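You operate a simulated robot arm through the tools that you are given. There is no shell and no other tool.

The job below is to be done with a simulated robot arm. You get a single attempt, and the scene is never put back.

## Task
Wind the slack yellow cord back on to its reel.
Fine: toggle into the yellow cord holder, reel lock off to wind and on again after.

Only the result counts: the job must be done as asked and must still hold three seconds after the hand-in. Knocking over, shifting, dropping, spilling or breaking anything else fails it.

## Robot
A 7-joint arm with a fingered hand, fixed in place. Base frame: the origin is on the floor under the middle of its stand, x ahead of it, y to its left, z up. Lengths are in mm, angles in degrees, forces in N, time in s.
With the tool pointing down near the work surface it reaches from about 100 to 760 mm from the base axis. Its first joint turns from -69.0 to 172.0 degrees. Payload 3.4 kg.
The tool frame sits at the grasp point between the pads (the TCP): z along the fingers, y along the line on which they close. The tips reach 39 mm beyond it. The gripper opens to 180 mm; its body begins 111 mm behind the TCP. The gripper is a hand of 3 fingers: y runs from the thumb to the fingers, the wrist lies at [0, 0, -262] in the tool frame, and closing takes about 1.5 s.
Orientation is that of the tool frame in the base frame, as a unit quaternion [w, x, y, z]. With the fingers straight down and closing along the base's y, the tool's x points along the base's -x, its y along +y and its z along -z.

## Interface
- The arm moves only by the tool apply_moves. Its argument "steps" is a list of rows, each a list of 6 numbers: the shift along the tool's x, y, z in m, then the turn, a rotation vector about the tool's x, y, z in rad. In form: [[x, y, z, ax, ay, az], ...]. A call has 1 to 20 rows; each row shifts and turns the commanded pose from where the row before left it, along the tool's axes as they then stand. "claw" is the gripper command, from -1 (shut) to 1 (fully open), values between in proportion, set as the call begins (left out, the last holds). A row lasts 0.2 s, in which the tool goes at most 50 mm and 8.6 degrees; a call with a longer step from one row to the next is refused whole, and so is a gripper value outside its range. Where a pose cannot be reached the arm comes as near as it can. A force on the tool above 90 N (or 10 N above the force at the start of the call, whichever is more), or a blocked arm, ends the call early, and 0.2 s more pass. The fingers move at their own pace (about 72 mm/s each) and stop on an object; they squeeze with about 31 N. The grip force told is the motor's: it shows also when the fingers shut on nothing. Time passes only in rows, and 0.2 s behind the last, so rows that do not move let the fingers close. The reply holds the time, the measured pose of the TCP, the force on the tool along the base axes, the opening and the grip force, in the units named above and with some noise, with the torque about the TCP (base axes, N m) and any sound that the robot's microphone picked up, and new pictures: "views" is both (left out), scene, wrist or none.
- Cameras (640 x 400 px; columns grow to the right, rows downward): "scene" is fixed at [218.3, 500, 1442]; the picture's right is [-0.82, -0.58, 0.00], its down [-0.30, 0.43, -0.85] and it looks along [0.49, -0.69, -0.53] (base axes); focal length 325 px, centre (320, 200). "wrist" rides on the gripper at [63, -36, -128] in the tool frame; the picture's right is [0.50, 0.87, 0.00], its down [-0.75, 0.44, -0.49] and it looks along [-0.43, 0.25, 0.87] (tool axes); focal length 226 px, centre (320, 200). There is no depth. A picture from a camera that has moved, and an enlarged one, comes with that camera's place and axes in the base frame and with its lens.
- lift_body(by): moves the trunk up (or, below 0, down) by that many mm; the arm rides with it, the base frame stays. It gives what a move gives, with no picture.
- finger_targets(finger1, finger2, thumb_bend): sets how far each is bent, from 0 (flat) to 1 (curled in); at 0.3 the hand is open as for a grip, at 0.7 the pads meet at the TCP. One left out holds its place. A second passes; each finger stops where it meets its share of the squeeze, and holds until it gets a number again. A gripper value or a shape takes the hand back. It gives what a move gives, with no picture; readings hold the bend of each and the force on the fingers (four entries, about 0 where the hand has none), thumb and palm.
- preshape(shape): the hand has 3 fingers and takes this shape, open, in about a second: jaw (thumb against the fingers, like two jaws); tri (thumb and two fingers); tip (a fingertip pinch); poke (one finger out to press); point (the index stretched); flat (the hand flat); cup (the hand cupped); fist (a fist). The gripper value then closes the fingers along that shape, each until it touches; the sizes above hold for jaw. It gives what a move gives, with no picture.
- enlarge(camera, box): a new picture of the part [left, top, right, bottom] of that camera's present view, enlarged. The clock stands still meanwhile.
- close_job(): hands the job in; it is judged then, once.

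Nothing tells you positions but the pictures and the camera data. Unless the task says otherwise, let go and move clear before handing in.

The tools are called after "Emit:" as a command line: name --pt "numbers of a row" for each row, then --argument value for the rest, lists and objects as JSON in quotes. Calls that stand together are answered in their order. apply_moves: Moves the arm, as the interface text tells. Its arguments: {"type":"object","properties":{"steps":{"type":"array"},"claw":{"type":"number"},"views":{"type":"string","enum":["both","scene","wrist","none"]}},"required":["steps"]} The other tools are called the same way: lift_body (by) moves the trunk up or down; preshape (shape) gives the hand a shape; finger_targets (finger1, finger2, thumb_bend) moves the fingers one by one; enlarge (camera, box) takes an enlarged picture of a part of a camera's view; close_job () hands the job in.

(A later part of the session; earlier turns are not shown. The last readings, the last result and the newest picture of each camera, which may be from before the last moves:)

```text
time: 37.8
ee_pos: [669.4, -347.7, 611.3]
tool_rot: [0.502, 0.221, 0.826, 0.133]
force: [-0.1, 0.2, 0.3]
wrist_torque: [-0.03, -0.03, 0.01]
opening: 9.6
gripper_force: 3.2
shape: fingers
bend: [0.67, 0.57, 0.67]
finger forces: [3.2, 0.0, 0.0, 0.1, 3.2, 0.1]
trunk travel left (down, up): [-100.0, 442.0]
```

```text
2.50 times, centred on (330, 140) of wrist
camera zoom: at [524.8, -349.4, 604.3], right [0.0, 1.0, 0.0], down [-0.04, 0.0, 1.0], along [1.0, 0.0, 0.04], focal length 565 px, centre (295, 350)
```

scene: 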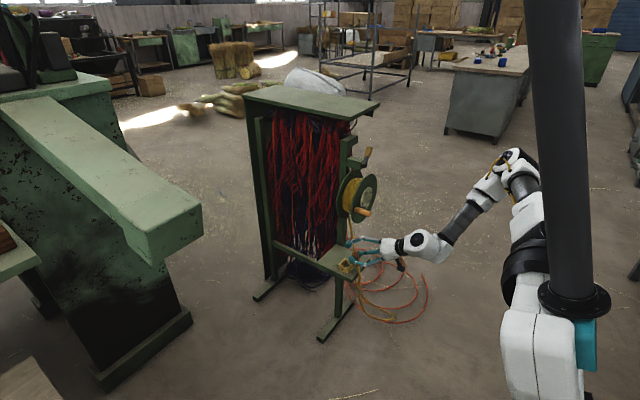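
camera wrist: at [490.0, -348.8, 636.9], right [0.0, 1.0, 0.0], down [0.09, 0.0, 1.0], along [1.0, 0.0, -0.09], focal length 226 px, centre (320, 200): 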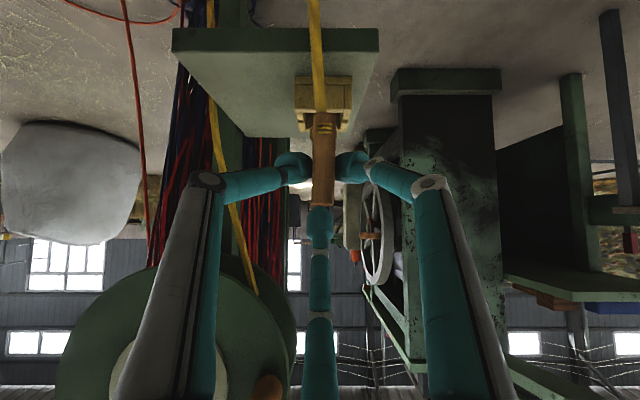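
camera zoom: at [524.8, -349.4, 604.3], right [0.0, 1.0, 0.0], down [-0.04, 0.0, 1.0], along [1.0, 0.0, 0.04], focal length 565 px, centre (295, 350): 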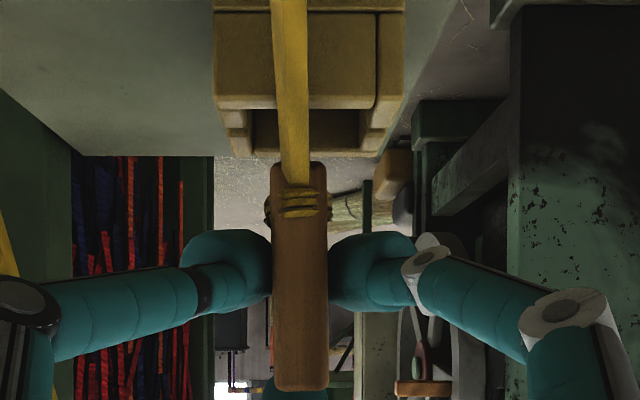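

The toggle is vertical again and centred ~2 mm behind the pocket centre in x. Lowering in small increments with checks.

Emit:
apply_moves --pt "0.0046 -0.0024 0.00276 0 0 0" --pt "0.0046 -0.0024 0.00276 0 0 0" --pt "0.0023 -0.0012 0.00138 0 0 0" --pt "0 0 0 0 0 0" --views "none"

Emit:
enlarge --camera "scene" --box '[334, 243, 366, 275]'

Emit:
enlarge --camera "wrist" --box '[270, 60, 390, 220]'

```text
time: 38.8
ee_pos: [671.2, -348.5, 597.1]
tool_rot: [0.502, 0.221, 0.826, 0.133]
force: [0.1, -0.3, -0.2]
wrist_torque: [0.0, -0.02, 0.04]
opening: 10.0
gripper_force: 2.9
shape: fingers
bend: [0.67, 0.57, 0.67]
finger forces: [3.2, 0.0, 0.1, 0.0, 3.2, 0.0]
trunk travel left (down, up): [-100.0, 442.0]
```

```text
12.50 times, centred on (350, 259) of scene
camera zoom: at [218.3, 500.0, 1442.0], right [-0.82, -0.58, 0.0], down [-0.3, 0.43, -0.85], along [0.49, -0.69, -0.53], focal length 4067 px, centre (-55, -538)
```

zoom: 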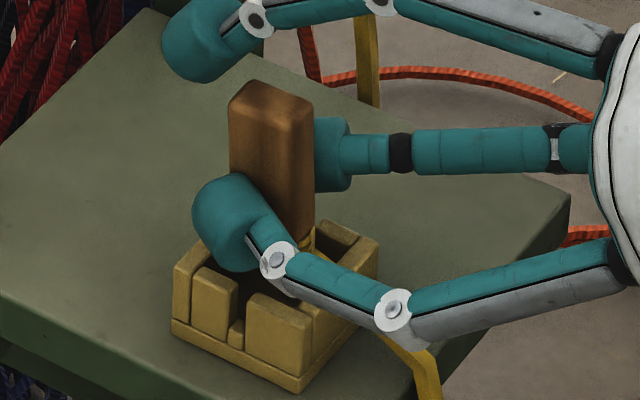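

```text
2.50 times, centred on (330, 140) of wrist
camera zoom: at [525.2, -348.9, 589.9], right [0.0, 1.0, 0.0], down [-0.04, 0.0, 1.0], along [1.0, 0.0, 0.04], focal length 565 px, centre (295, 350)
```

zoom: 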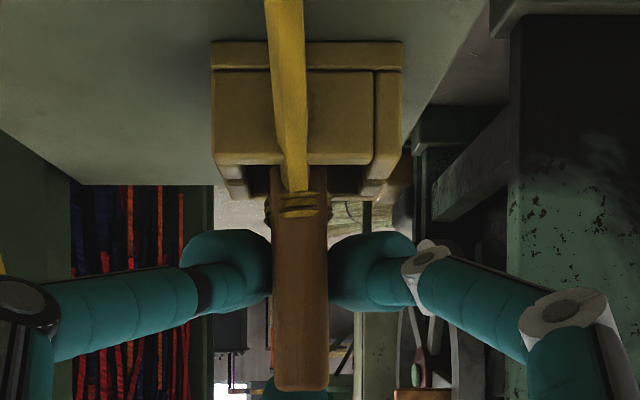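

No contact force and still upright. Lowering another 6 mm.

Emit:
apply_moves --pt "0.0023 -0.0013 0.00138 0 0 0" --pt "0.0023 -0.0013 0.00138 0 0 0" --pt "0 0 0 0 0 0" --views "none"

Emit:
enlarge --camera "scene" --box '[334, 243, 366, 275]'

Emit:
enlarge --camera "wrist" --box '[270, 60, 390, 220]'

```text
time: 39.6
ee_pos: [671.0, -346.9, 590.7]
tool_rot: [0.501, 0.22, 0.826, 0.134]
force: [0.5, 0.7, -0.5]
wrist_torque: [0.03, 0.06, 0.01]
opening: 9.7
gripper_force: 3.3
shape: fingers
bend: [0.67, 0.57, 0.67]
finger forces: [3.2, 0.1, 0.0, 0.0, 3.2, 0.0]
trunk travel left (down, up): [-100.0, 442.0]
```

```text
12.50 times, centred on (350, 259) of scene
camera zoom: at [218.3, 500.0, 1442.0], right [-0.82, -0.58, 0.0], down [-0.3, 0.43, -0.85], along [0.49, -0.69, -0.53], focal length 4067 px, centre (-55, -538)
```

zoom: 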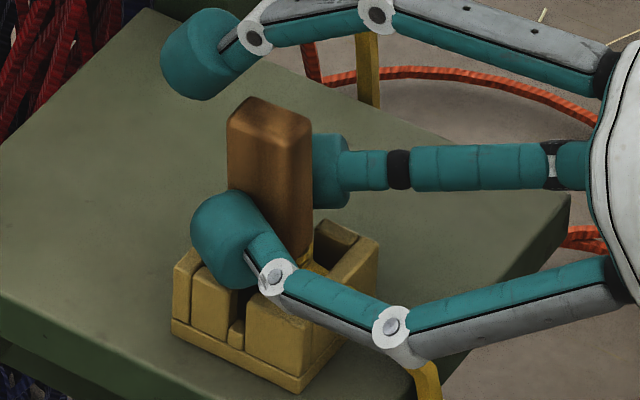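

```text
2.50 times, centred on (330, 140) of wrist
camera zoom: at [525.2, -348.4, 583.5], right [0.0, 1.0, 0.0], down [-0.04, 0.0, 1.0], along [1.0, 0.0, 0.04], focal length 565 px, centre (295, 350)
```

zoom: 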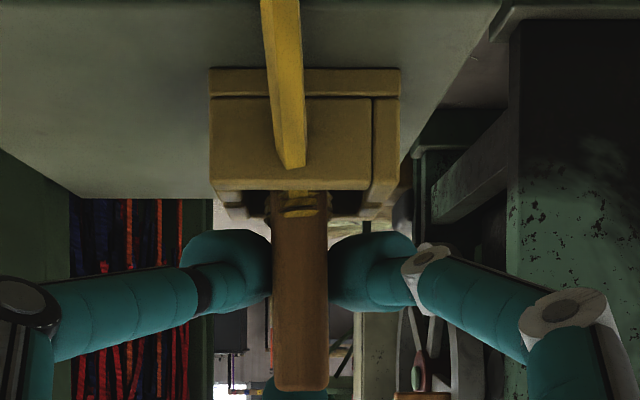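

The toggle's base has now passed behind the front wall, with no contact force. Lowering a further 5 mm.

Emit:
apply_moves --pt "0.0019 -0.0011 0.00115 0 0 0" --pt "0.0019 -0.0011 0.00115 0 0 0" --pt "0 0 0 0 0 0" --views "none"

Emit:
enlarge --camera "scene" --box '[334, 243, 366, 275]'

Emit:
enlarge --camera "wrist" --box '[270, 60, 390, 220]'

```text
time: 40.4
ee_pos: [670.4, -347.5, 586.0]
tool_rot: [0.502, 0.221, 0.825, 0.133]
force: [-0.3, 0.5, -0.4]
wrist_torque: [0.03, -0.02, -0.02]
opening: 9.6
gripper_force: 2.6
shape: fingers
bend: [0.67, 0.57, 0.67]
finger forces: [3.2, 0.0, 0.0, 0.0, 3.2, 0.0]
trunk travel left (down, up): [-100.0, 442.0]
```

```text
12.50 times, centred on (350, 259) of scene
camera zoom: at [218.3, 500.0, 1442.0], right [-0.82, -0.58, 0.0], down [-0.3, 0.43, -0.85], along [0.49, -0.69, -0.53], focal length 4067 px, centre (-55, -538)
```

zoom: 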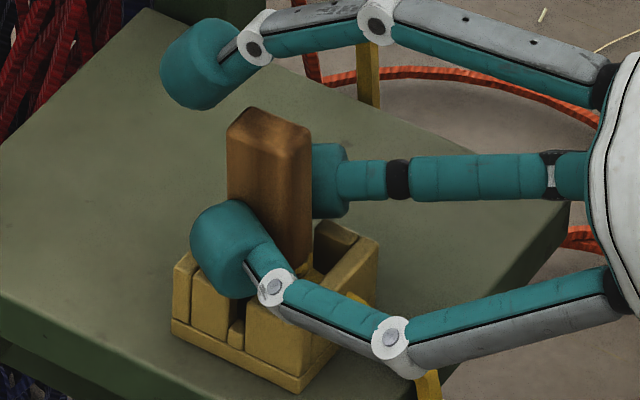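

```text
2.50 times, centred on (330, 140) of wrist
camera zoom: at [525.3, -348.7, 579.1], right [0.0, 1.0, 0.0], down [-0.04, 0.0, 1.0], along [1.0, 0.0, 0.04], focal length 565 px, centre (295, 350)
```

zoom: 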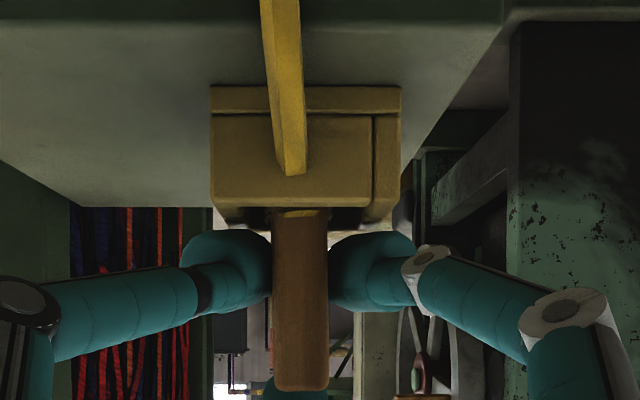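

About 14 mm inside the pocket, no force yet. One more small step of 4 mm.

Emit:
apply_moves --pt "0.0015 -0.0009 0.0009 0 0 0" --pt "0.0015 -0.0009 0.0009 0 0 0" --pt "0 0 0 0 0 0" --views "none"

Emit:
enlarge --camera "scene" --box '[334, 243, 366, 275]'

Emit:
enlarge --camera "wrist" --box '[270, 60, 390, 220]'

```text
time: 41.2
ee_pos: [670.1, -346.9, 581.6]
tool_rot: [0.502, 0.221, 0.825, 0.133]
force: [0.6, -0.9, -0.3]
wrist_torque: [0.01, 0.04, -0.02]
opening: 9.7
gripper_force: 3.2
shape: fingers
bend: [0.67, 0.57, 0.67]
finger forces: [3.2, 0.0, 0.1, 0.0, 3.2, 0.1]
trunk travel left (down, up): [-100.0, 442.0]
```

```text
12.50 times, centred on (350, 259) of scene
camera zoom: at [218.3, 500.0, 1442.0], right [-0.82, -0.58, 0.0], down [-0.3, 0.43, -0.85], along [0.49, -0.69, -0.53], focal length 4067 px, centre (-55, -538)
```

zoom: 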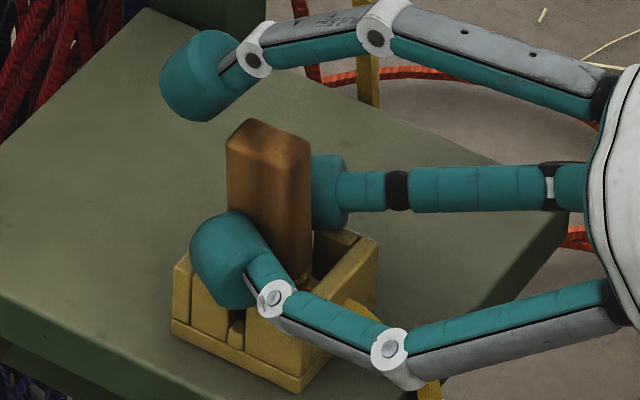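

```text
2.50 times, centred on (330, 140) of wrist
camera zoom: at [525.3, -348.6, 574.5], right [0.0, 1.0, 0.0], down [-0.04, 0.0, 1.0], along [1.0, 0.0, 0.04], focal length 565 px, centre (295, 350)
```

zoom: 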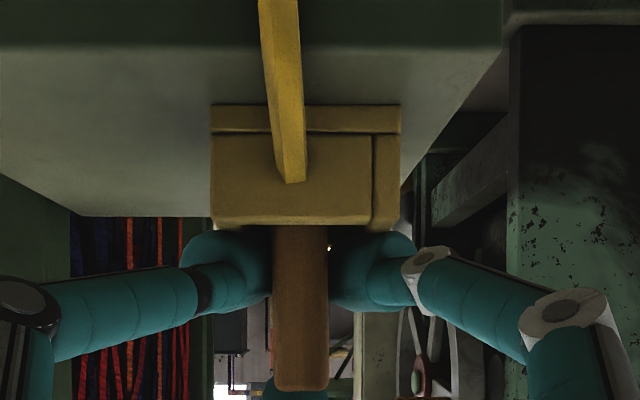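

The toggle is now about 18 mm deep, only a few millimetres above the pocket floor. I'll open thumb and finger1 slightly to let it settle.

Emit:
finger_targets --finger1 0.645 --thumb_bend 0.645

Emit:
enlarge --camera "scene" --box '[334, 243, 366, 275]'

Emit:
enlarge --camera "wrist" --box '[270, 60, 390, 220]'

```text
time: 42.2
ee_pos: [670.3, -347.4, 582.3]
tool_rot: [0.502, 0.22, 0.826, 0.134]
force: [-0.8, -0.6, 0.6]
wrist_torque: [0.01, -0.02, -0.03]
opening: 17.7
gripper_force: 0.1
shape: fingers
bend: [0.64, 0.57, 0.64]
finger forces: [0.1, 0.0, 0.0, 0.1, 0.1, 0.0]
trunk travel left (down, up): [-100.0, 442.0]
```

```text
12.50 times, centred on (350, 259) of scene
camera zoom: at [218.3, 500.0, 1442.0], right [-0.82, -0.58, 0.0], down [-0.3, 0.43, -0.85], along [0.49, -0.69, -0.53], focal length 4067 px, centre (-55, -538)
```

zoom: 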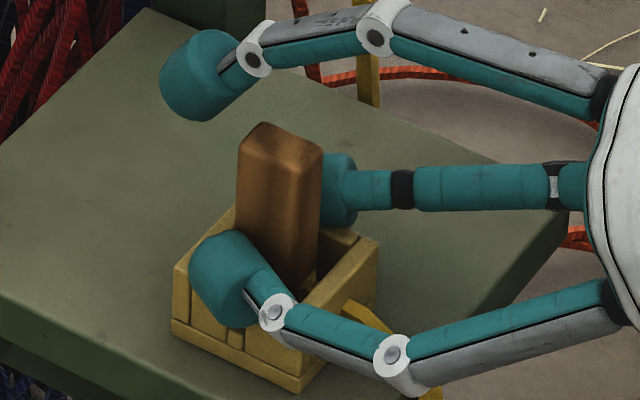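

```text
2.50 times, centred on (330, 140) of wrist
camera zoom: at [525.4, -348.6, 574.6], right [0.0, 1.0, 0.0], down [-0.04, 0.0, 1.0], along [1.0, 0.0, 0.04], focal length 565 px, centre (295, 350)
```

zoom: 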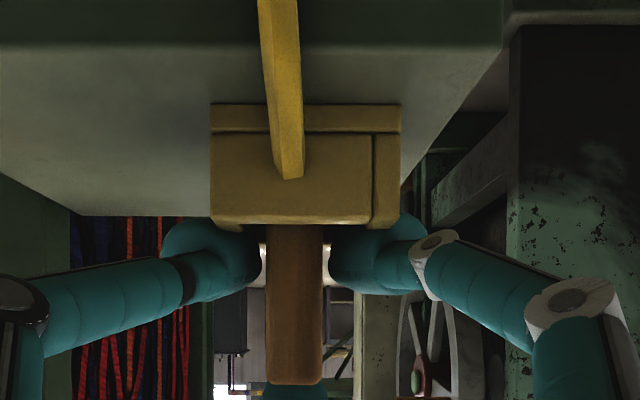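

The toggle dropped onto the pocket floor, free of the fingers. Raising the hand 20 mm, then opening and backing straight out.

Emit:
apply_moves --pt "-0.0026 0.0015 -0.0015 0 0 0" --pt "-0.0052 0.003 -0.0031 0 0 0" --pt "-0.0052 0.003 -0.0031 0 0 0" --pt "-0.0026 0.0015 -0.0015 0 0 0" --views "none"

Emit:
finger_targets --finger1 0.56 --thumb_bend 0.56

Emit:
enlarge --camera "scene" --box '[334, 243, 366, 275]'

Emit:
enlarge --camera "wrist" --box '[270, 60, 390, 220]'

```text
time: 43.2
ee_pos: [670.4, -348.2, 603.3]
tool_rot: [0.502, 0.22, 0.826, 0.134]
force: [-0.4, -0.1, -0.6]
wrist_torque: [0.01, -0.02, 0.03]
opening: 17.8
gripper_force: 0.1
shape: fingers
bend: [0.64, 0.57, 0.64]
finger forces: [0.1, 0.0, 0.0, 0.1, 0.1, 0.0]
trunk travel left (down, up): [-100.0, 442.0]
```

```text
time: 44.2
ee_pos: [671.4, -347.4, 603.3]
tool_rot: [0.501, 0.22, 0.826, 0.134]
force: [-0.4, -0.5, 0.4]
wrist_torque: [0.0, -0.01, 0.02]
opening: 48.8
gripper_force: 0.1
shape: fingers
bend: [0.56, 0.57, 0.56]
finger forces: [0.0, 0.1, 0.1, 0.0, 0.1, 0.0]
trunk travel left (down, up): [-100.0, 442.0]
```

```text
12.50 times, centred on (350, 259) of scene
camera zoom: at [218.3, 500.0, 1442.0], right [-0.82, -0.58, 0.0], down [-0.3, 0.43, -0.85], along [0.49, -0.69, -0.53], focal length 4067 px, centre (-55, -538)
```

zoom: 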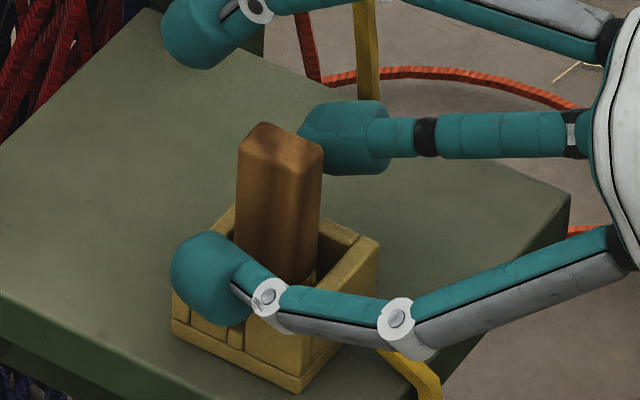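

```text
2.50 times, centred on (330, 140) of wrist
camera zoom: at [525.6, -348.9, 595.4], right [0.0, 1.0, 0.0], down [-0.04, 0.0, 1.0], along [1.0, 0.0, 0.04], focal length 565 px, centre (295, 350)
```

zoom: 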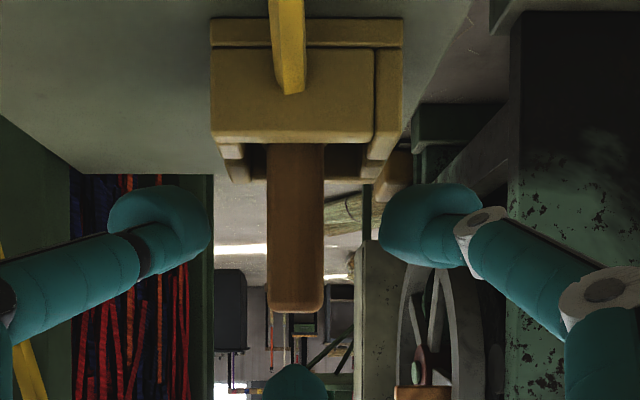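

The toggle now stands in the holder pocket. I'll back the hand straight out, then close the fingertips to a compact cluster for working the lock lever.

Emit:
apply_moves --pt "0.0113 -0.0065 -0.0252 0 0 0" --pt "0.0113 -0.0065 -0.0252 0 0 0" --pt "0.0113 -0.0065 -0.0252 0 0 0" --pt "0 0 0 0 0 0" --views "both"

Emit:
enlarge --camera "scene" --box '[330, 236, 378, 284]'

```text
time: 45.2
ee_pos: [584.8, -347.6, 603.4]
tool_rot: [0.502, 0.219, 0.826, 0.134]
force: [-0.4, 0.0, 0.0]
wrist_torque: [-0.02, 0.0, -0.02]
opening: 48.7
gripper_force: 0.1
shape: fingers
bend: [0.56, 0.57, 0.56]
finger forces: [0.0, 0.0, 0.1, 0.0, 0.0, 0.0]
trunk travel left (down, up): [-100.0, 442.0]
camera wrist: at [439.9, -349.3, 596.2], right [0.0, 1.0, 0.0], down [-0.04, 0.0, 1.0], along [1.0, 0.0, 0.04], focal length 226 px, centre (320, 200)
```

scene: 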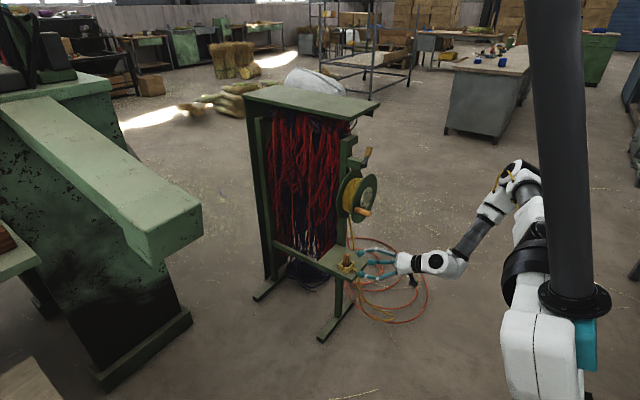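
wrist: 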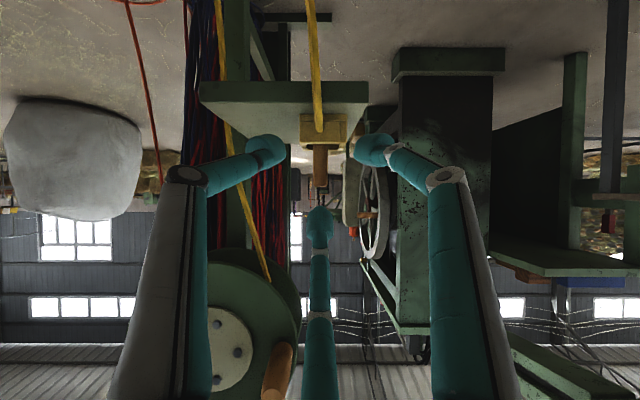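

```text
8.33 times, centred on (354, 260) of scene
camera zoom: at [218.3, 500.0, 1442.0], right [-0.82, -0.58, 0.0], down [-0.3, 0.43, -0.85], along [0.49, -0.69, -0.53], focal length 2712 px, centre (37, -300)
```

zoom: 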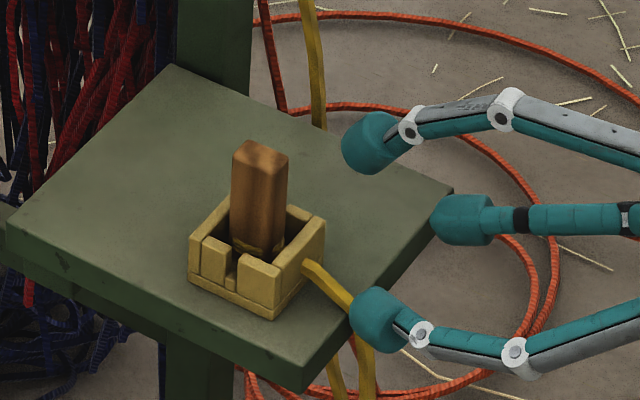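

The toggle is standing squarely in the holder and the hand is clear. Now I'll bunch the fingertips, sidestep to +y, and rise toward lever height.

Emit:
finger_targets --finger1 0.66 --finger2 0.66 --thumb_bend 0.66

Emit:
apply_moves --pt "0.0213 0.0368 0 0 0 0" --pt "0.0213 0.0368 0 0 0 0" --pt "-0.0353 0.0204 -0.0108 0 0 0" --pt "-0.0353 0.0204 -0.0108 0 0 0" --pt "-0.0353 0.0204 -0.0108 0 0 0" --pt "-0.0353 0.0204 -0.0108 0 0 0" --pt "-0.0353 0.0204 -0.0108 0 0 0" --pt "-0.0353 0.0204 -0.0108 0 0 0" --views "scene"

```text
time: 46.2
ee_pos: [584.8, -347.6, 603.5]
tool_rot: [0.502, 0.221, 0.826, 0.134]
force: [0.9, 0.2, -0.6]
wrist_torque: [-0.04, 0.0, -0.01]
opening: 11.6
gripper_force: 0.0
shape: fingers
bend: [0.66, 0.66, 0.66]
finger forces: [0.1, 0.0, 0.0, 0.0, 0.0, 0.1]
trunk travel left (down, up): [-100.0, 442.0]
```

```text
time: 48.0
ee_pos: [639.6, -257.6, 849.4]
tool_rot: [0.502, 0.22, 0.826, 0.131]
force: [0.6, 0.3, -0.1]
wrist_torque: [-0.04, 0.02, -0.07]
opening: 10.9
gripper_force: 0.0
shape: fingers
bend: [0.66, 0.66, 0.66]
finger forces: [0.0, 0.1, 0.0, 0.0, 0.1, 0.0]
trunk travel left (down, up): [-100.0, 442.0]
```

scene: 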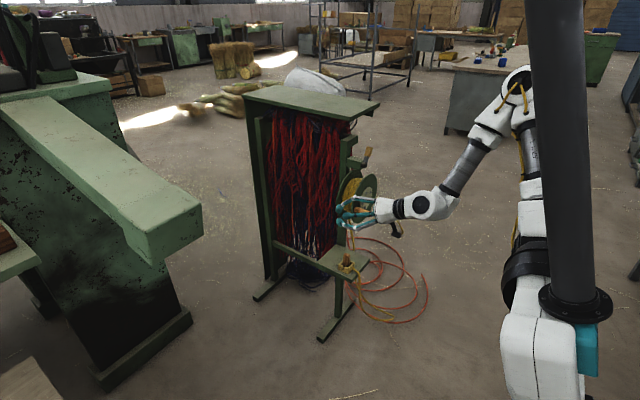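

Going smoothly at (640,-258,849). Continuing up to about z=1000 for a look at the lever.

Emit:
apply_moves --pt "-0.0296 0.0171 -0.0155 0 0 0" --pt "-0.0296 0.0171 -0.0155 0 0 0" --pt "-0.0296 0.0171 -0.0155 0 0 0" --pt "-0.0296 0.0171 -0.0155 0 0 0" --views "both"

```text
time: 49.0
ee_pos: [649.6, -266.6, 999.1]
tool_rot: [0.501, 0.222, 0.825, 0.136]
force: [0.6, -0.8, -0.2]
wrist_torque: [0.0, 0.01, 0.05]
opening: 10.8
gripper_force: 0.1
shape: fingers
bend: [0.66, 0.66, 0.66]
finger forces: [0.1, 0.0, 0.0, 0.1, 0.1, 0.1]
trunk travel left (down, up): [-100.0, 442.0]
camera wrist: at [503.9, -267.6, 992.7], right [0.0, 1.0, 0.0], down [-0.04, 0.0, 1.0], along [1.0, 0.0, 0.04], focal length 226 px, centre (320, 200)
```

scene: 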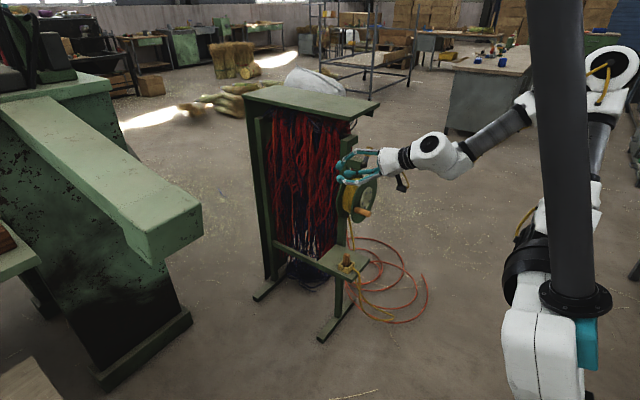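
wrist: 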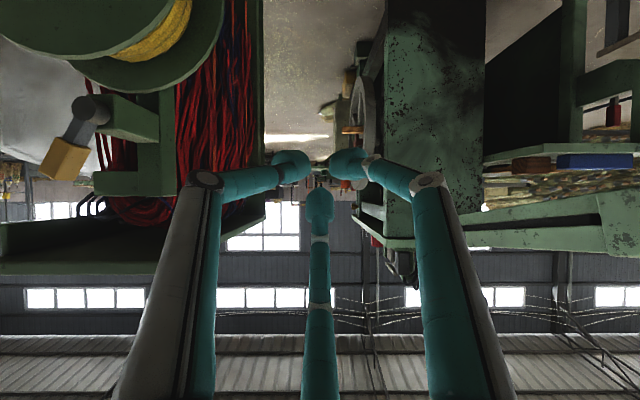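

Emit:
enlarge --camera "wrist" --box '[20, 70, 180, 200]'

Emit:
enlarge --camera "scene" --box '[336, 135, 392, 175]'

```text
3.08 times, centred on (100, 135) of wrist
camera zoom: at [503.9, -267.6, 992.7], right [0.0, 1.0, 0.0], down [-0.04, 0.0, 1.0], along [1.0, 0.0, 0.04], focal length 696 px, centre (997, 400)
```

zoom: 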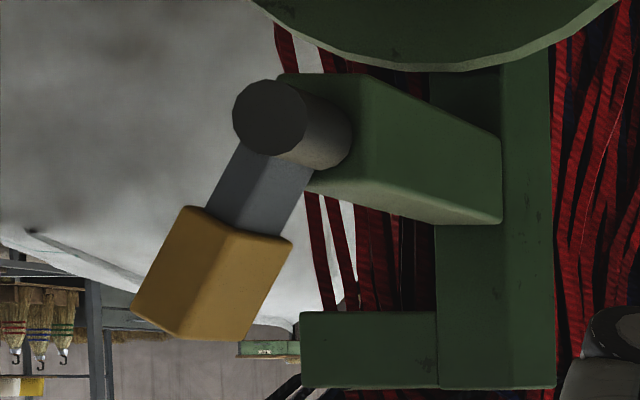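

```text
10.00 times, centred on (364, 155) of scene
camera zoom: at [218.3, 500.0, 1442.0], right [-0.82, -0.58, 0.0], down [-0.3, 0.43, -0.85], along [0.49, -0.69, -0.53], focal length 3254 px, centre (-120, 650)
```

zoom: 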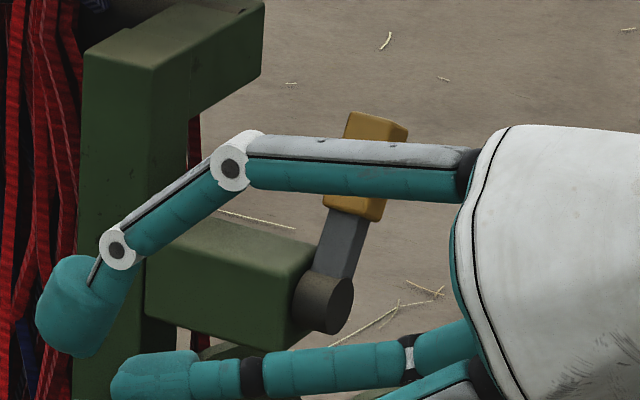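

The lever pivot is at about (708,-477,918) and its knob centre near (715,-500,962), tilted ~29° toward −y. My plan is to cage the knob between thumb and finger1 and swing it; first I'll move across in front at z≈1000.

Emit:
apply_moves --pt "-0.0225 -0.0409 -0.0018 0 0 0" --pt "-0.0225 -0.0409 -0.0018 0 0 0" --pt "-0.0225 -0.0409 -0.0018 0 0 0" --pt "-0.0225 -0.0409 -0.0018 0 0 0" --pt "-0.0225 -0.0409 -0.0018 0 0 0" --pt "0 0 0 -0.054 -0.0935 0" --pt "0 0 0 -0.054 -0.0935 0" --views "both"

```text
time: 50.6
ee_pos: [640.5, -495.6, 996.9]
tool_rot: [0.588, 0.205, 0.767, 0.157]
force: [-1.3, -0.1, 0.4]
wrist_torque: [0.0, 0.0, -0.03]
opening: 10.9
gripper_force: 0.1
shape: fingers
bend: [0.66, 0.66, 0.66]
finger forces: [0.1, 0.1, 0.0, 0.0, 0.1, 0.0]
trunk travel left (down, up): [-100.0, 442.0]
camera wrist: at [499.4, -496.8, 958.9], right [0.0, 1.0, 0.0], down [-0.25, 0.0, 0.97], along [0.97, 0.0, 0.25], focal length 226 px, centre (320, 200)
```

scene: 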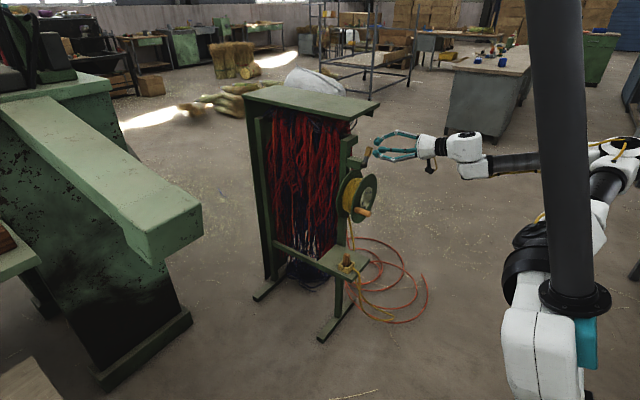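
wrist: 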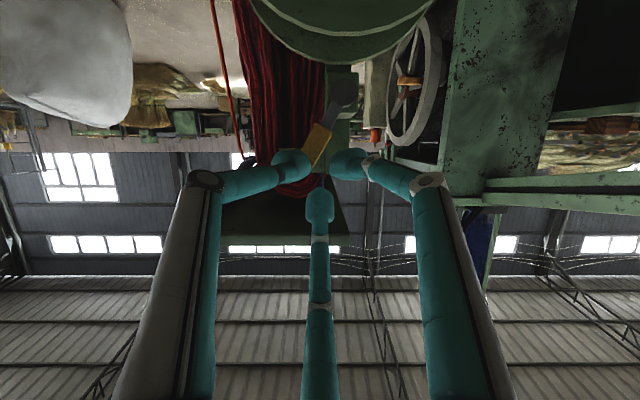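

Emit:
enlarge --camera "wrist" --box '[240, 60, 400, 220]'

Emit:
enlarge --camera "scene" --box '[336, 125, 416, 185]'

```text
2.50 times, centred on (320, 140) of wrist
camera zoom: at [499.4, -496.8, 958.9], right [0.0, 1.0, 0.0], down [-0.25, 0.0, 0.97], along [0.97, 0.0, 0.25], focal length 565 px, centre (320, 350)
```

zoom: 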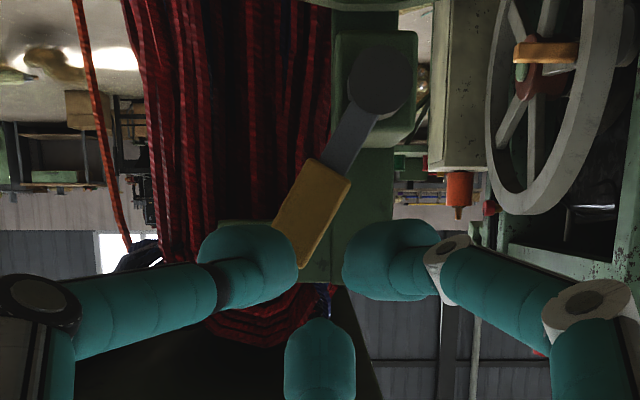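

```text
6.67 times, centred on (376, 155) of scene
camera zoom: at [218.3, 500.0, 1442.0], right [-0.82, -0.58, 0.0], down [-0.3, 0.43, -0.85], along [0.49, -0.69, -0.53], focal length 2169 px, centre (-53, 500)
```

zoom: 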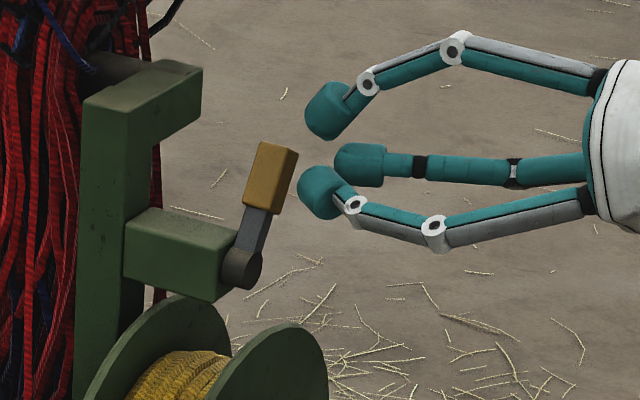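

The view confirms pivot (708,-477,918) and knob centre (708,-499,961). I'll open thumb and finger1 to straddle the knob, lift finger2 clear, and advance.

Emit:
finger_targets --finger1 0.57 --finger2 0.5 --thumb_bend 0.57

Emit:
apply_moves --pt "-0.0042 0.0011 0.0156 0 0 0" --pt "-0.0042 0.0011 0.0156 0 0 0" --pt "0 0 0 0 0 0" --views "none"

Emit:
enlarge --camera "wrist" --box '[240, 60, 400, 220]'

Emit:
enlarge --camera "scene" --box '[336, 125, 416, 185]'

```text
time: 51.6
ee_pos: [638.9, -492.5, 999.5]
tool_rot: [0.588, 0.204, 0.767, 0.157]
force: [-0.6, -0.2, 0.3]
wrist_torque: [-0.01, -0.01, 0.0]
opening: 48.5
gripper_force: 0.0
shape: fingers
bend: [0.56, 0.5, 0.56]
finger forces: [0.1, 0.0, 0.1, 0.0, 0.0, 0.0]
trunk travel left (down, up): [-100.0, 442.0]
```

```text
time: 52.4
ee_pos: [671.0, -496.5, 1000.6]
tool_rot: [0.588, 0.203, 0.767, 0.157]
force: [-0.8, 0.2, 0.1]
wrist_torque: [0.04, -0.02, 0.01]
opening: 48.6
gripper_force: 0.0
shape: fingers
bend: [0.56, 0.5, 0.56]
finger forces: [0.1, 0.0, 0.0, 0.0, 0.0, 0.0]
trunk travel left (down, up): [-100.0, 442.0]
```

```text
2.50 times, centred on (320, 140) of wrist
camera zoom: at [530.0, -497.8, 961.2], right [0.0, 1.0, 0.0], down [-0.25, 0.0, 0.97], along [0.97, 0.0, 0.25], focal length 565 px, centre (320, 350)
```

zoom: 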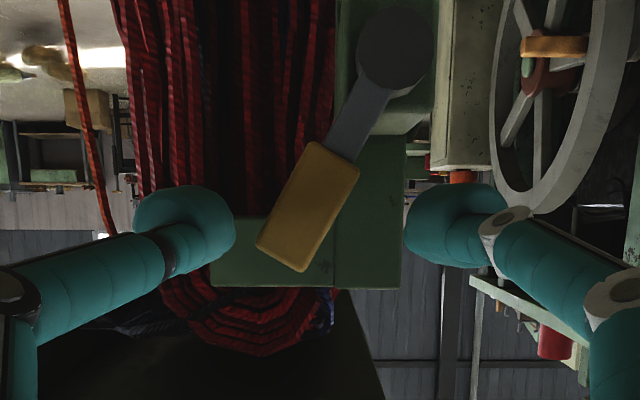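

```text
6.67 times, centred on (376, 155) of scene
camera zoom: at [218.3, 500.0, 1442.0], right [-0.82, -0.58, 0.0], down [-0.3, 0.43, -0.85], along [0.49, -0.69, -0.53], focal length 2169 px, centre (-53, 500)
```

zoom: 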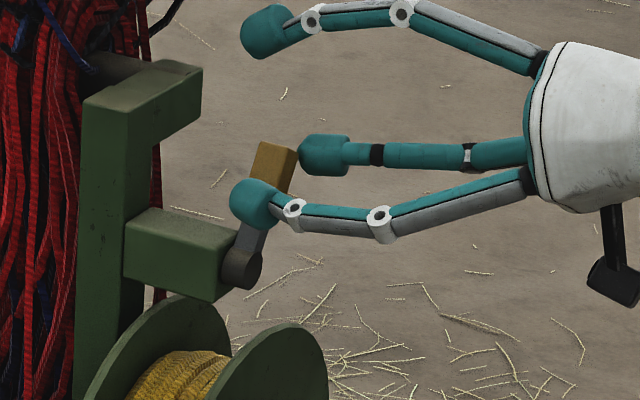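

The knob sits between the two fingertips. Advancing 17 mm more, then swinging toward +y in small steps.

Emit:
apply_moves --pt "-0.002 0.0011 0.0085 0 0 0" --pt "-0.002 0.0011 0.0085 0 0 0" --pt "0 0 0 0 0 0" --views "none"

Emit:
apply_moves --pt "0.0025 0.0043 0 0 0 0" --pt "0.0025 0.0043 0 0 0 0" --pt "0.0025 0.0043 0 0 0 0" --pt "0.0025 0.0043 0 0 0 0" --pt "0 0 0 0 0 0" --views "none"

Emit:
enlarge --camera "wrist" --box '[240, 60, 400, 220]'

Emit:
enlarge --camera "scene" --box '[336, 125, 416, 185]'

```text
time: 53.2
ee_pos: [688.4, -496.3, 998.1]
tool_rot: [0.588, 0.205, 0.767, 0.156]
force: [-0.1, -0.5, 0.4]
wrist_torque: [0.02, -0.03, -0.02]
opening: 48.4
gripper_force: 0.1
shape: fingers
bend: [0.56, 0.5, 0.56]
finger forces: [0.0, 0.1, 0.0, 0.0, 0.1, 0.1]
trunk travel left (down, up): [-100.0, 442.0]
```

```text
time: 54.4
ee_pos: [687.8, -477.9, 999.2]
tool_rot: [0.588, 0.204, 0.767, 0.156]
force: [0.7, -2.3, 0.1]
wrist_torque: [-0.08, 0.0, -0.07]
opening: 50.9
gripper_force: 0.8
shape: fingers
bend: [0.56, 0.5, 0.55]
finger forces: [0.1, 0.0, 0.0, 0.1, 2.1, 0.0]
trunk travel left (down, up): [-100.0, 442.0]
```

```text
2.50 times, centred on (320, 140) of wrist
camera zoom: at [547.0, -478.7, 960.7], right [0.0, 1.0, 0.0], down [-0.25, 0.0, 0.97], along [0.97, 0.0, 0.25], focal length 565 px, centre (320, 350)
```

zoom: 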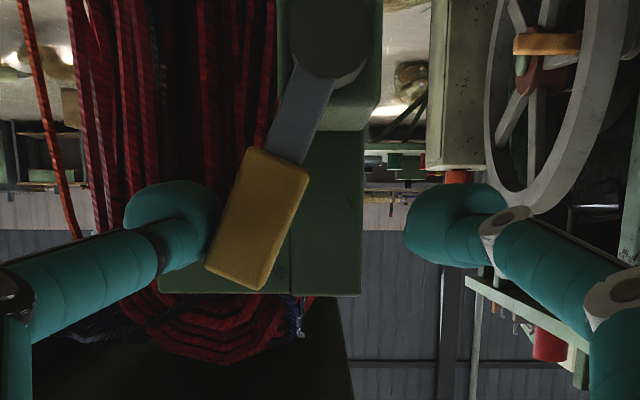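

```text
6.67 times, centred on (376, 155) of scene
camera zoom: at [218.3, 500.0, 1442.0], right [-0.82, -0.58, 0.0], down [-0.3, 0.43, -0.85], along [0.49, -0.69, -0.53], focal length 2169 px, centre (-53, 500)
```

zoom: 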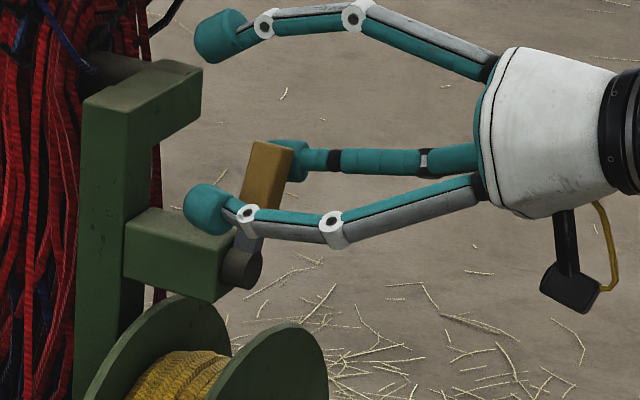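

The thumb is pressing the knob with ~2 N and the lever has begun to swing. Continuing +y in steps.

Emit:
apply_moves --pt "0.0025 0.0043 0 0 0 0" --pt "0.0025 0.0043 0 0 0 0" --pt "0.0025 0.0043 0 0 0 0" --pt "0.0025 0.0043 0 0 0 0" --pt "0.0025 0.0043 0 0 0 0" --pt "0 0 0 0 0 0" --views "none"

Emit:
enlarge --camera "wrist" --box '[240, 60, 400, 220]'

Emit:
enlarge --camera "scene" --box '[336, 125, 416, 185]'

```text
time: 55.8
ee_pos: [687.5, -451.3, 998.8]
tool_rot: [0.587, 0.204, 0.767, 0.157]
force: [0.1, 0.4, -1.0]
wrist_torque: [0.01, -0.01, 0.02]
opening: 49.0
gripper_force: 0.1
shape: fingers
bend: [0.56, 0.5, 0.56]
finger forces: [0.0, 0.0, 0.0, 0.1, 0.1, 0.0]
trunk travel left (down, up): [-100.0, 442.0]
```

```text
2.50 times, centred on (320, 140) of wrist
camera zoom: at [547.5, -453.8, 960.4], right [0.0, 1.0, 0.0], down [-0.25, 0.0, 0.97], along [0.97, 0.0, 0.25], focal length 565 px, centre (320, 350)
```

zoom: 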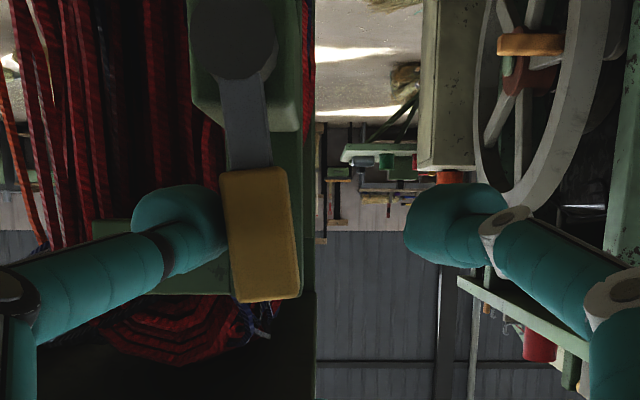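

```text
6.67 times, centred on (376, 155) of scene
camera zoom: at [218.3, 500.0, 1442.0], right [-0.82, -0.58, 0.0], down [-0.3, 0.43, -0.85], along [0.49, -0.69, -0.53], focal length 2169 px, centre (-53, 500)
```

zoom: 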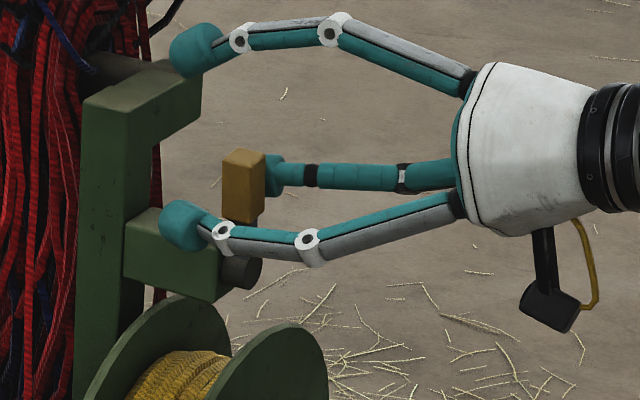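

The lever has swung freely past vertical. Continuing toward +y to find its end stop.

Emit:
apply_moves --pt "0.0025 0.0043 0 0 0 0" --pt "0.0025 0.0043 0 0 0 0" --pt "0.0025 0.0043 0 0 0 0" --pt "0.0025 0.0043 0 0 0 0" --pt "0 0 0 0 0 0" --views "none"

Emit:
enlarge --camera "wrist" --box '[240, 60, 400, 220]'

Emit:
enlarge --camera "scene" --box '[336, 125, 416, 185]'

```text
time: 57.0
ee_pos: [688.2, -433.0, 998.2]
tool_rot: [0.588, 0.203, 0.767, 0.157]
force: [-0.2, -0.4, -0.3]
wrist_torque: [0.0, -0.05, 0.0]
opening: 49.0
gripper_force: 0.1
shape: fingers
bend: [0.56, 0.5, 0.56]
finger forces: [0.0, 0.0, 0.0, 0.0, 0.0, 0.0]
trunk travel left (down, up): [-100.0, 442.0]
```

```text
2.50 times, centred on (320, 140) of wrist
camera zoom: at [547.0, -434.0, 959.7], right [0.0, 1.0, 0.0], down [-0.25, 0.0, 0.97], along [0.97, 0.0, 0.25], focal length 565 px, centre (320, 350)
```

zoom: 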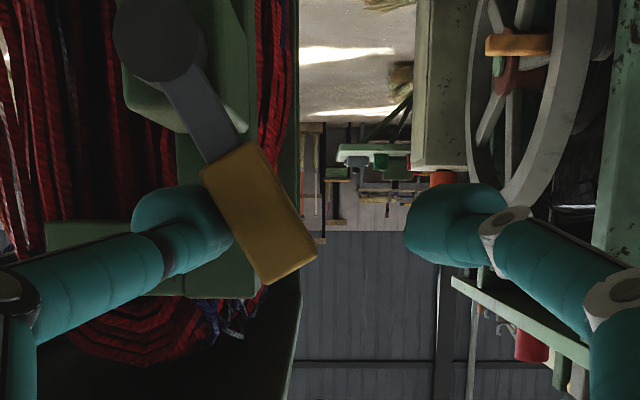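

```text
6.67 times, centred on (376, 155) of scene
camera zoom: at [218.3, 500.0, 1442.0], right [-0.82, -0.58, 0.0], down [-0.3, 0.43, -0.85], along [0.49, -0.69, -0.53], focal length 2169 px, centre (-53, 500)
```

zoom: 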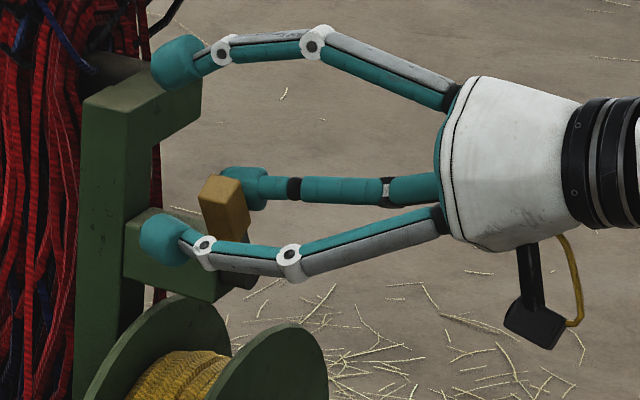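

Lever is at about +28° now with no resistance. Pushing a little further for the stop.

Emit:
apply_moves --pt "0.0025 0.0043 0 0 0 0" --pt "0.0025 0.0043 0 0 0 0" --pt "0 0 0 0 0 0" --views "none"

Emit:
enlarge --camera "wrist" --box '[240, 60, 400, 220]'

```text
time: 57.8
ee_pos: [688.8, -425.5, 999.6]
tool_rot: [0.588, 0.205, 0.766, 0.156]
force: [1.2, -6.7, 3.8]
wrist_torque: [-0.37, -0.16, -0.16]
opening: 52.8
gripper_force: 4.1
shape: fingers
bend: [0.56, 0.5, 0.54]
finger forces: [0.0, 0.1, 0.0, 0.0, 7.5, 0.0]
trunk travel left (down, up): [-100.0, 442.0]
```

```text
2.50 times, centred on (320, 140) of wrist
camera zoom: at [547.3, -426.1, 961.3], right [0.0, 1.0, 0.0], down [-0.25, 0.0, 0.97], along [0.97, 0.0, 0.25], focal length 565 px, centre (320, 350)
```

zoom: 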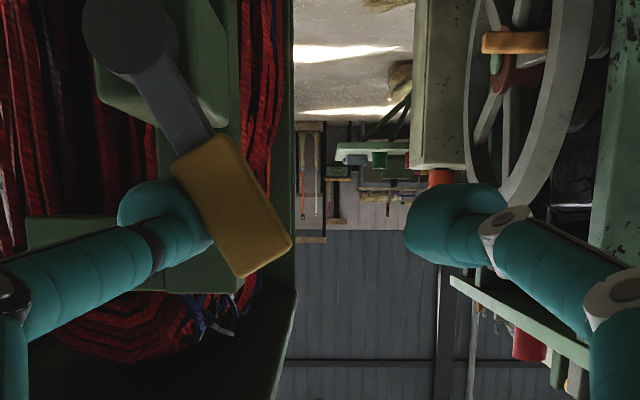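

The lever hit its stop at about +30° (7.5 N on the thumb), so it is thrown fully over. Easing off and withdrawing straight back.

Emit:
apply_moves --pt "-0.0045 -0.0078 0 0 0 0" --pt "0.0036 -0.0021 -0.0155 0 0 0" --pt "0.0036 -0.0021 -0.0155 0 0 0" --pt "0.0036 -0.0021 -0.0155 0 0 0" --pt "0 0 0 0 0 0" --views "both"

Emit:
enlarge --camera "scene" --box '[336, 125, 416, 225]'

Emit:
enlarge --camera "wrist" --box '[200, 20, 400, 220]'

```text
time: 59.0
ee_pos: [640.1, -431.1, 999.1]
tool_rot: [0.588, 0.204, 0.767, 0.157]
force: [-0.1, -0.7, -0.1]
wrist_torque: [0.0, -0.03, 0.03]
opening: 49.1
gripper_force: 0.0
shape: fingers
bend: [0.56, 0.5, 0.56]
finger forces: [0.0, 0.0, 0.0, 0.0, 0.0, 0.0]
trunk travel left (down, up): [-100.0, 442.0]
camera wrist: at [499.0, -433.0, 960.8], right [0.0, 1.0, 0.0], down [-0.25, 0.0, 0.97], along [0.97, 0.0, 0.25], focal length 226 px, centre (320, 200)
```

scene: 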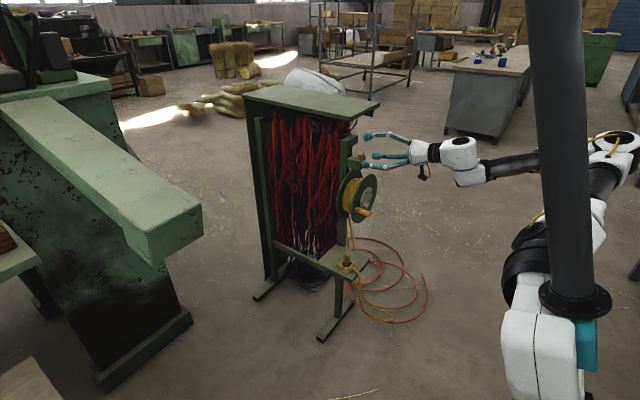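
wrist: 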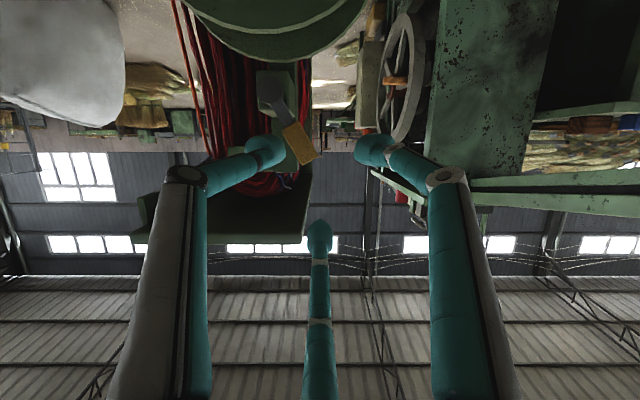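

```text
4.00 times, centred on (376, 175) of scene
camera zoom: at [218.3, 500.0, 1442.0], right [-0.82, -0.58, 0.0], down [-0.3, 0.43, -0.85], along [0.49, -0.69, -0.53], focal length 1302 px, centre (96, 300)
```

zoom: 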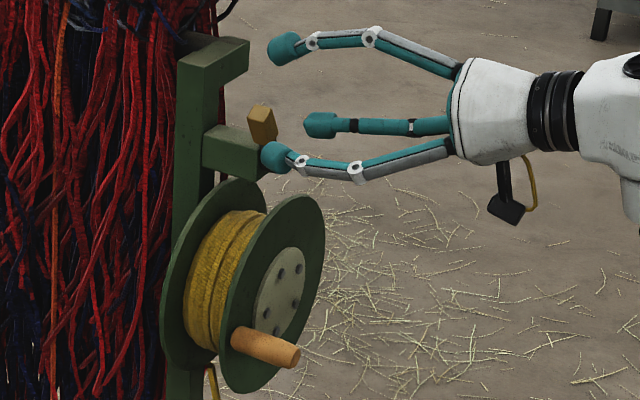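

```text
2.00 times, centred on (300, 120) of wrist
camera zoom: at [499.0, -433.0, 960.8], right [0.0, 1.0, 0.0], down [-0.25, 0.0, 0.97], along [0.97, 0.0, 0.25], focal length 452 px, centre (360, 360)
```

zoom: 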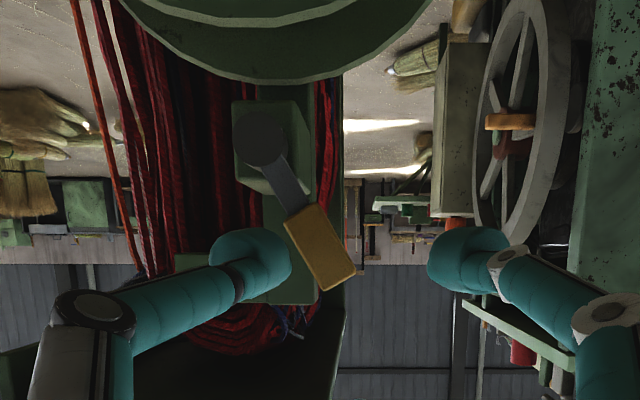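

The lever stays at +30°, and the handle is still at the 3 o'clock (+y) position. Now backing off, opening evenly, and going down in front of the crank handle.

Emit:
finger_targets --finger1 0.56 --finger2 0.56 --thumb_bend 0.56

Emit:
apply_moves --pt "0.0075 -0.0043 -0.0322 0 0 0" --pt "0.0075 -0.0043 -0.0322 0 0 0" --pt "0.0385 -0.0152 0.0104 0 0 0" --pt "0.0385 -0.0152 0.0104 0 0 0" --pt "0.0385 -0.0152 0.0104 0 0 0" --pt "0.0385 -0.0152 0.0104 0 0 0" --pt "0.0385 -0.0152 0.0104 0 0 0" --pt "0 0 0 0 0 0" --views "both"

```text
time: 60.0
ee_pos: [639.3, -431.4, 998.8]
tool_rot: [0.588, 0.205, 0.767, 0.156]
force: [0.3, -0.2, 0.1]
wrist_torque: [-0.02, 0.02, -0.03]
opening: 49.1
gripper_force: 0.1
shape: fingers
bend: [0.56, 0.56, 0.56]
finger forces: [0.0, 0.0, 0.0, 0.0, 0.1, 0.0]
trunk travel left (down, up): [-100.0, 442.0]
```

```text
time: 61.8
ee_pos: [568.2, -400.2, 789.1]
tool_rot: [0.588, 0.204, 0.767, 0.158]
force: [-0.8, -0.5, 0.1]
wrist_torque: [-0.01, 0.0, 0.0]
opening: 49.1
gripper_force: 0.2
shape: fingers
bend: [0.56, 0.56, 0.56]
finger forces: [0.0, 0.1, 0.0, 0.0, 0.0, 0.1]
trunk travel left (down, up): [-100.0, 442.0]
camera wrist: at [427.9, -402.2, 750.1], right [0.0, 1.0, 0.0], down [-0.25, 0.0, 0.97], along [0.97, 0.0, 0.25], focal length 226 px, centre (320, 200)
```

scene: 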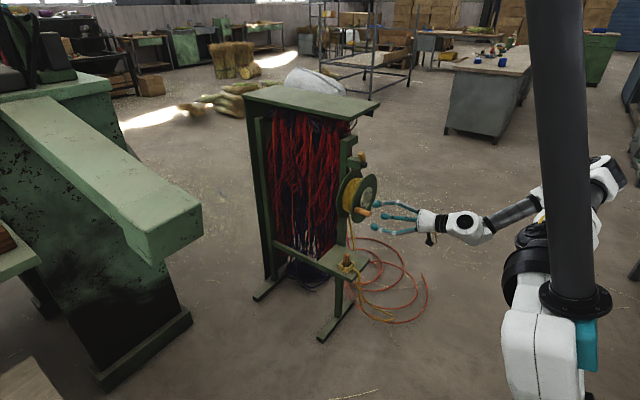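
wrist: 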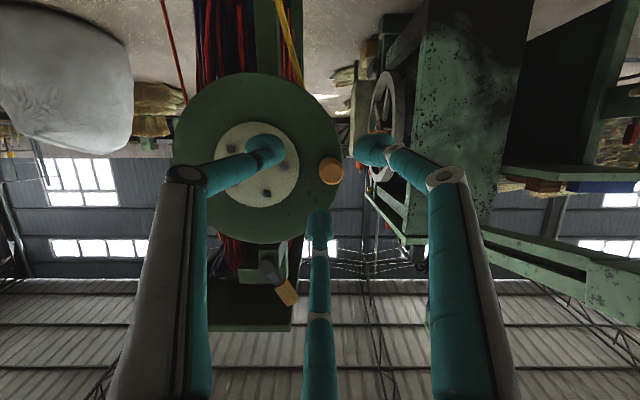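

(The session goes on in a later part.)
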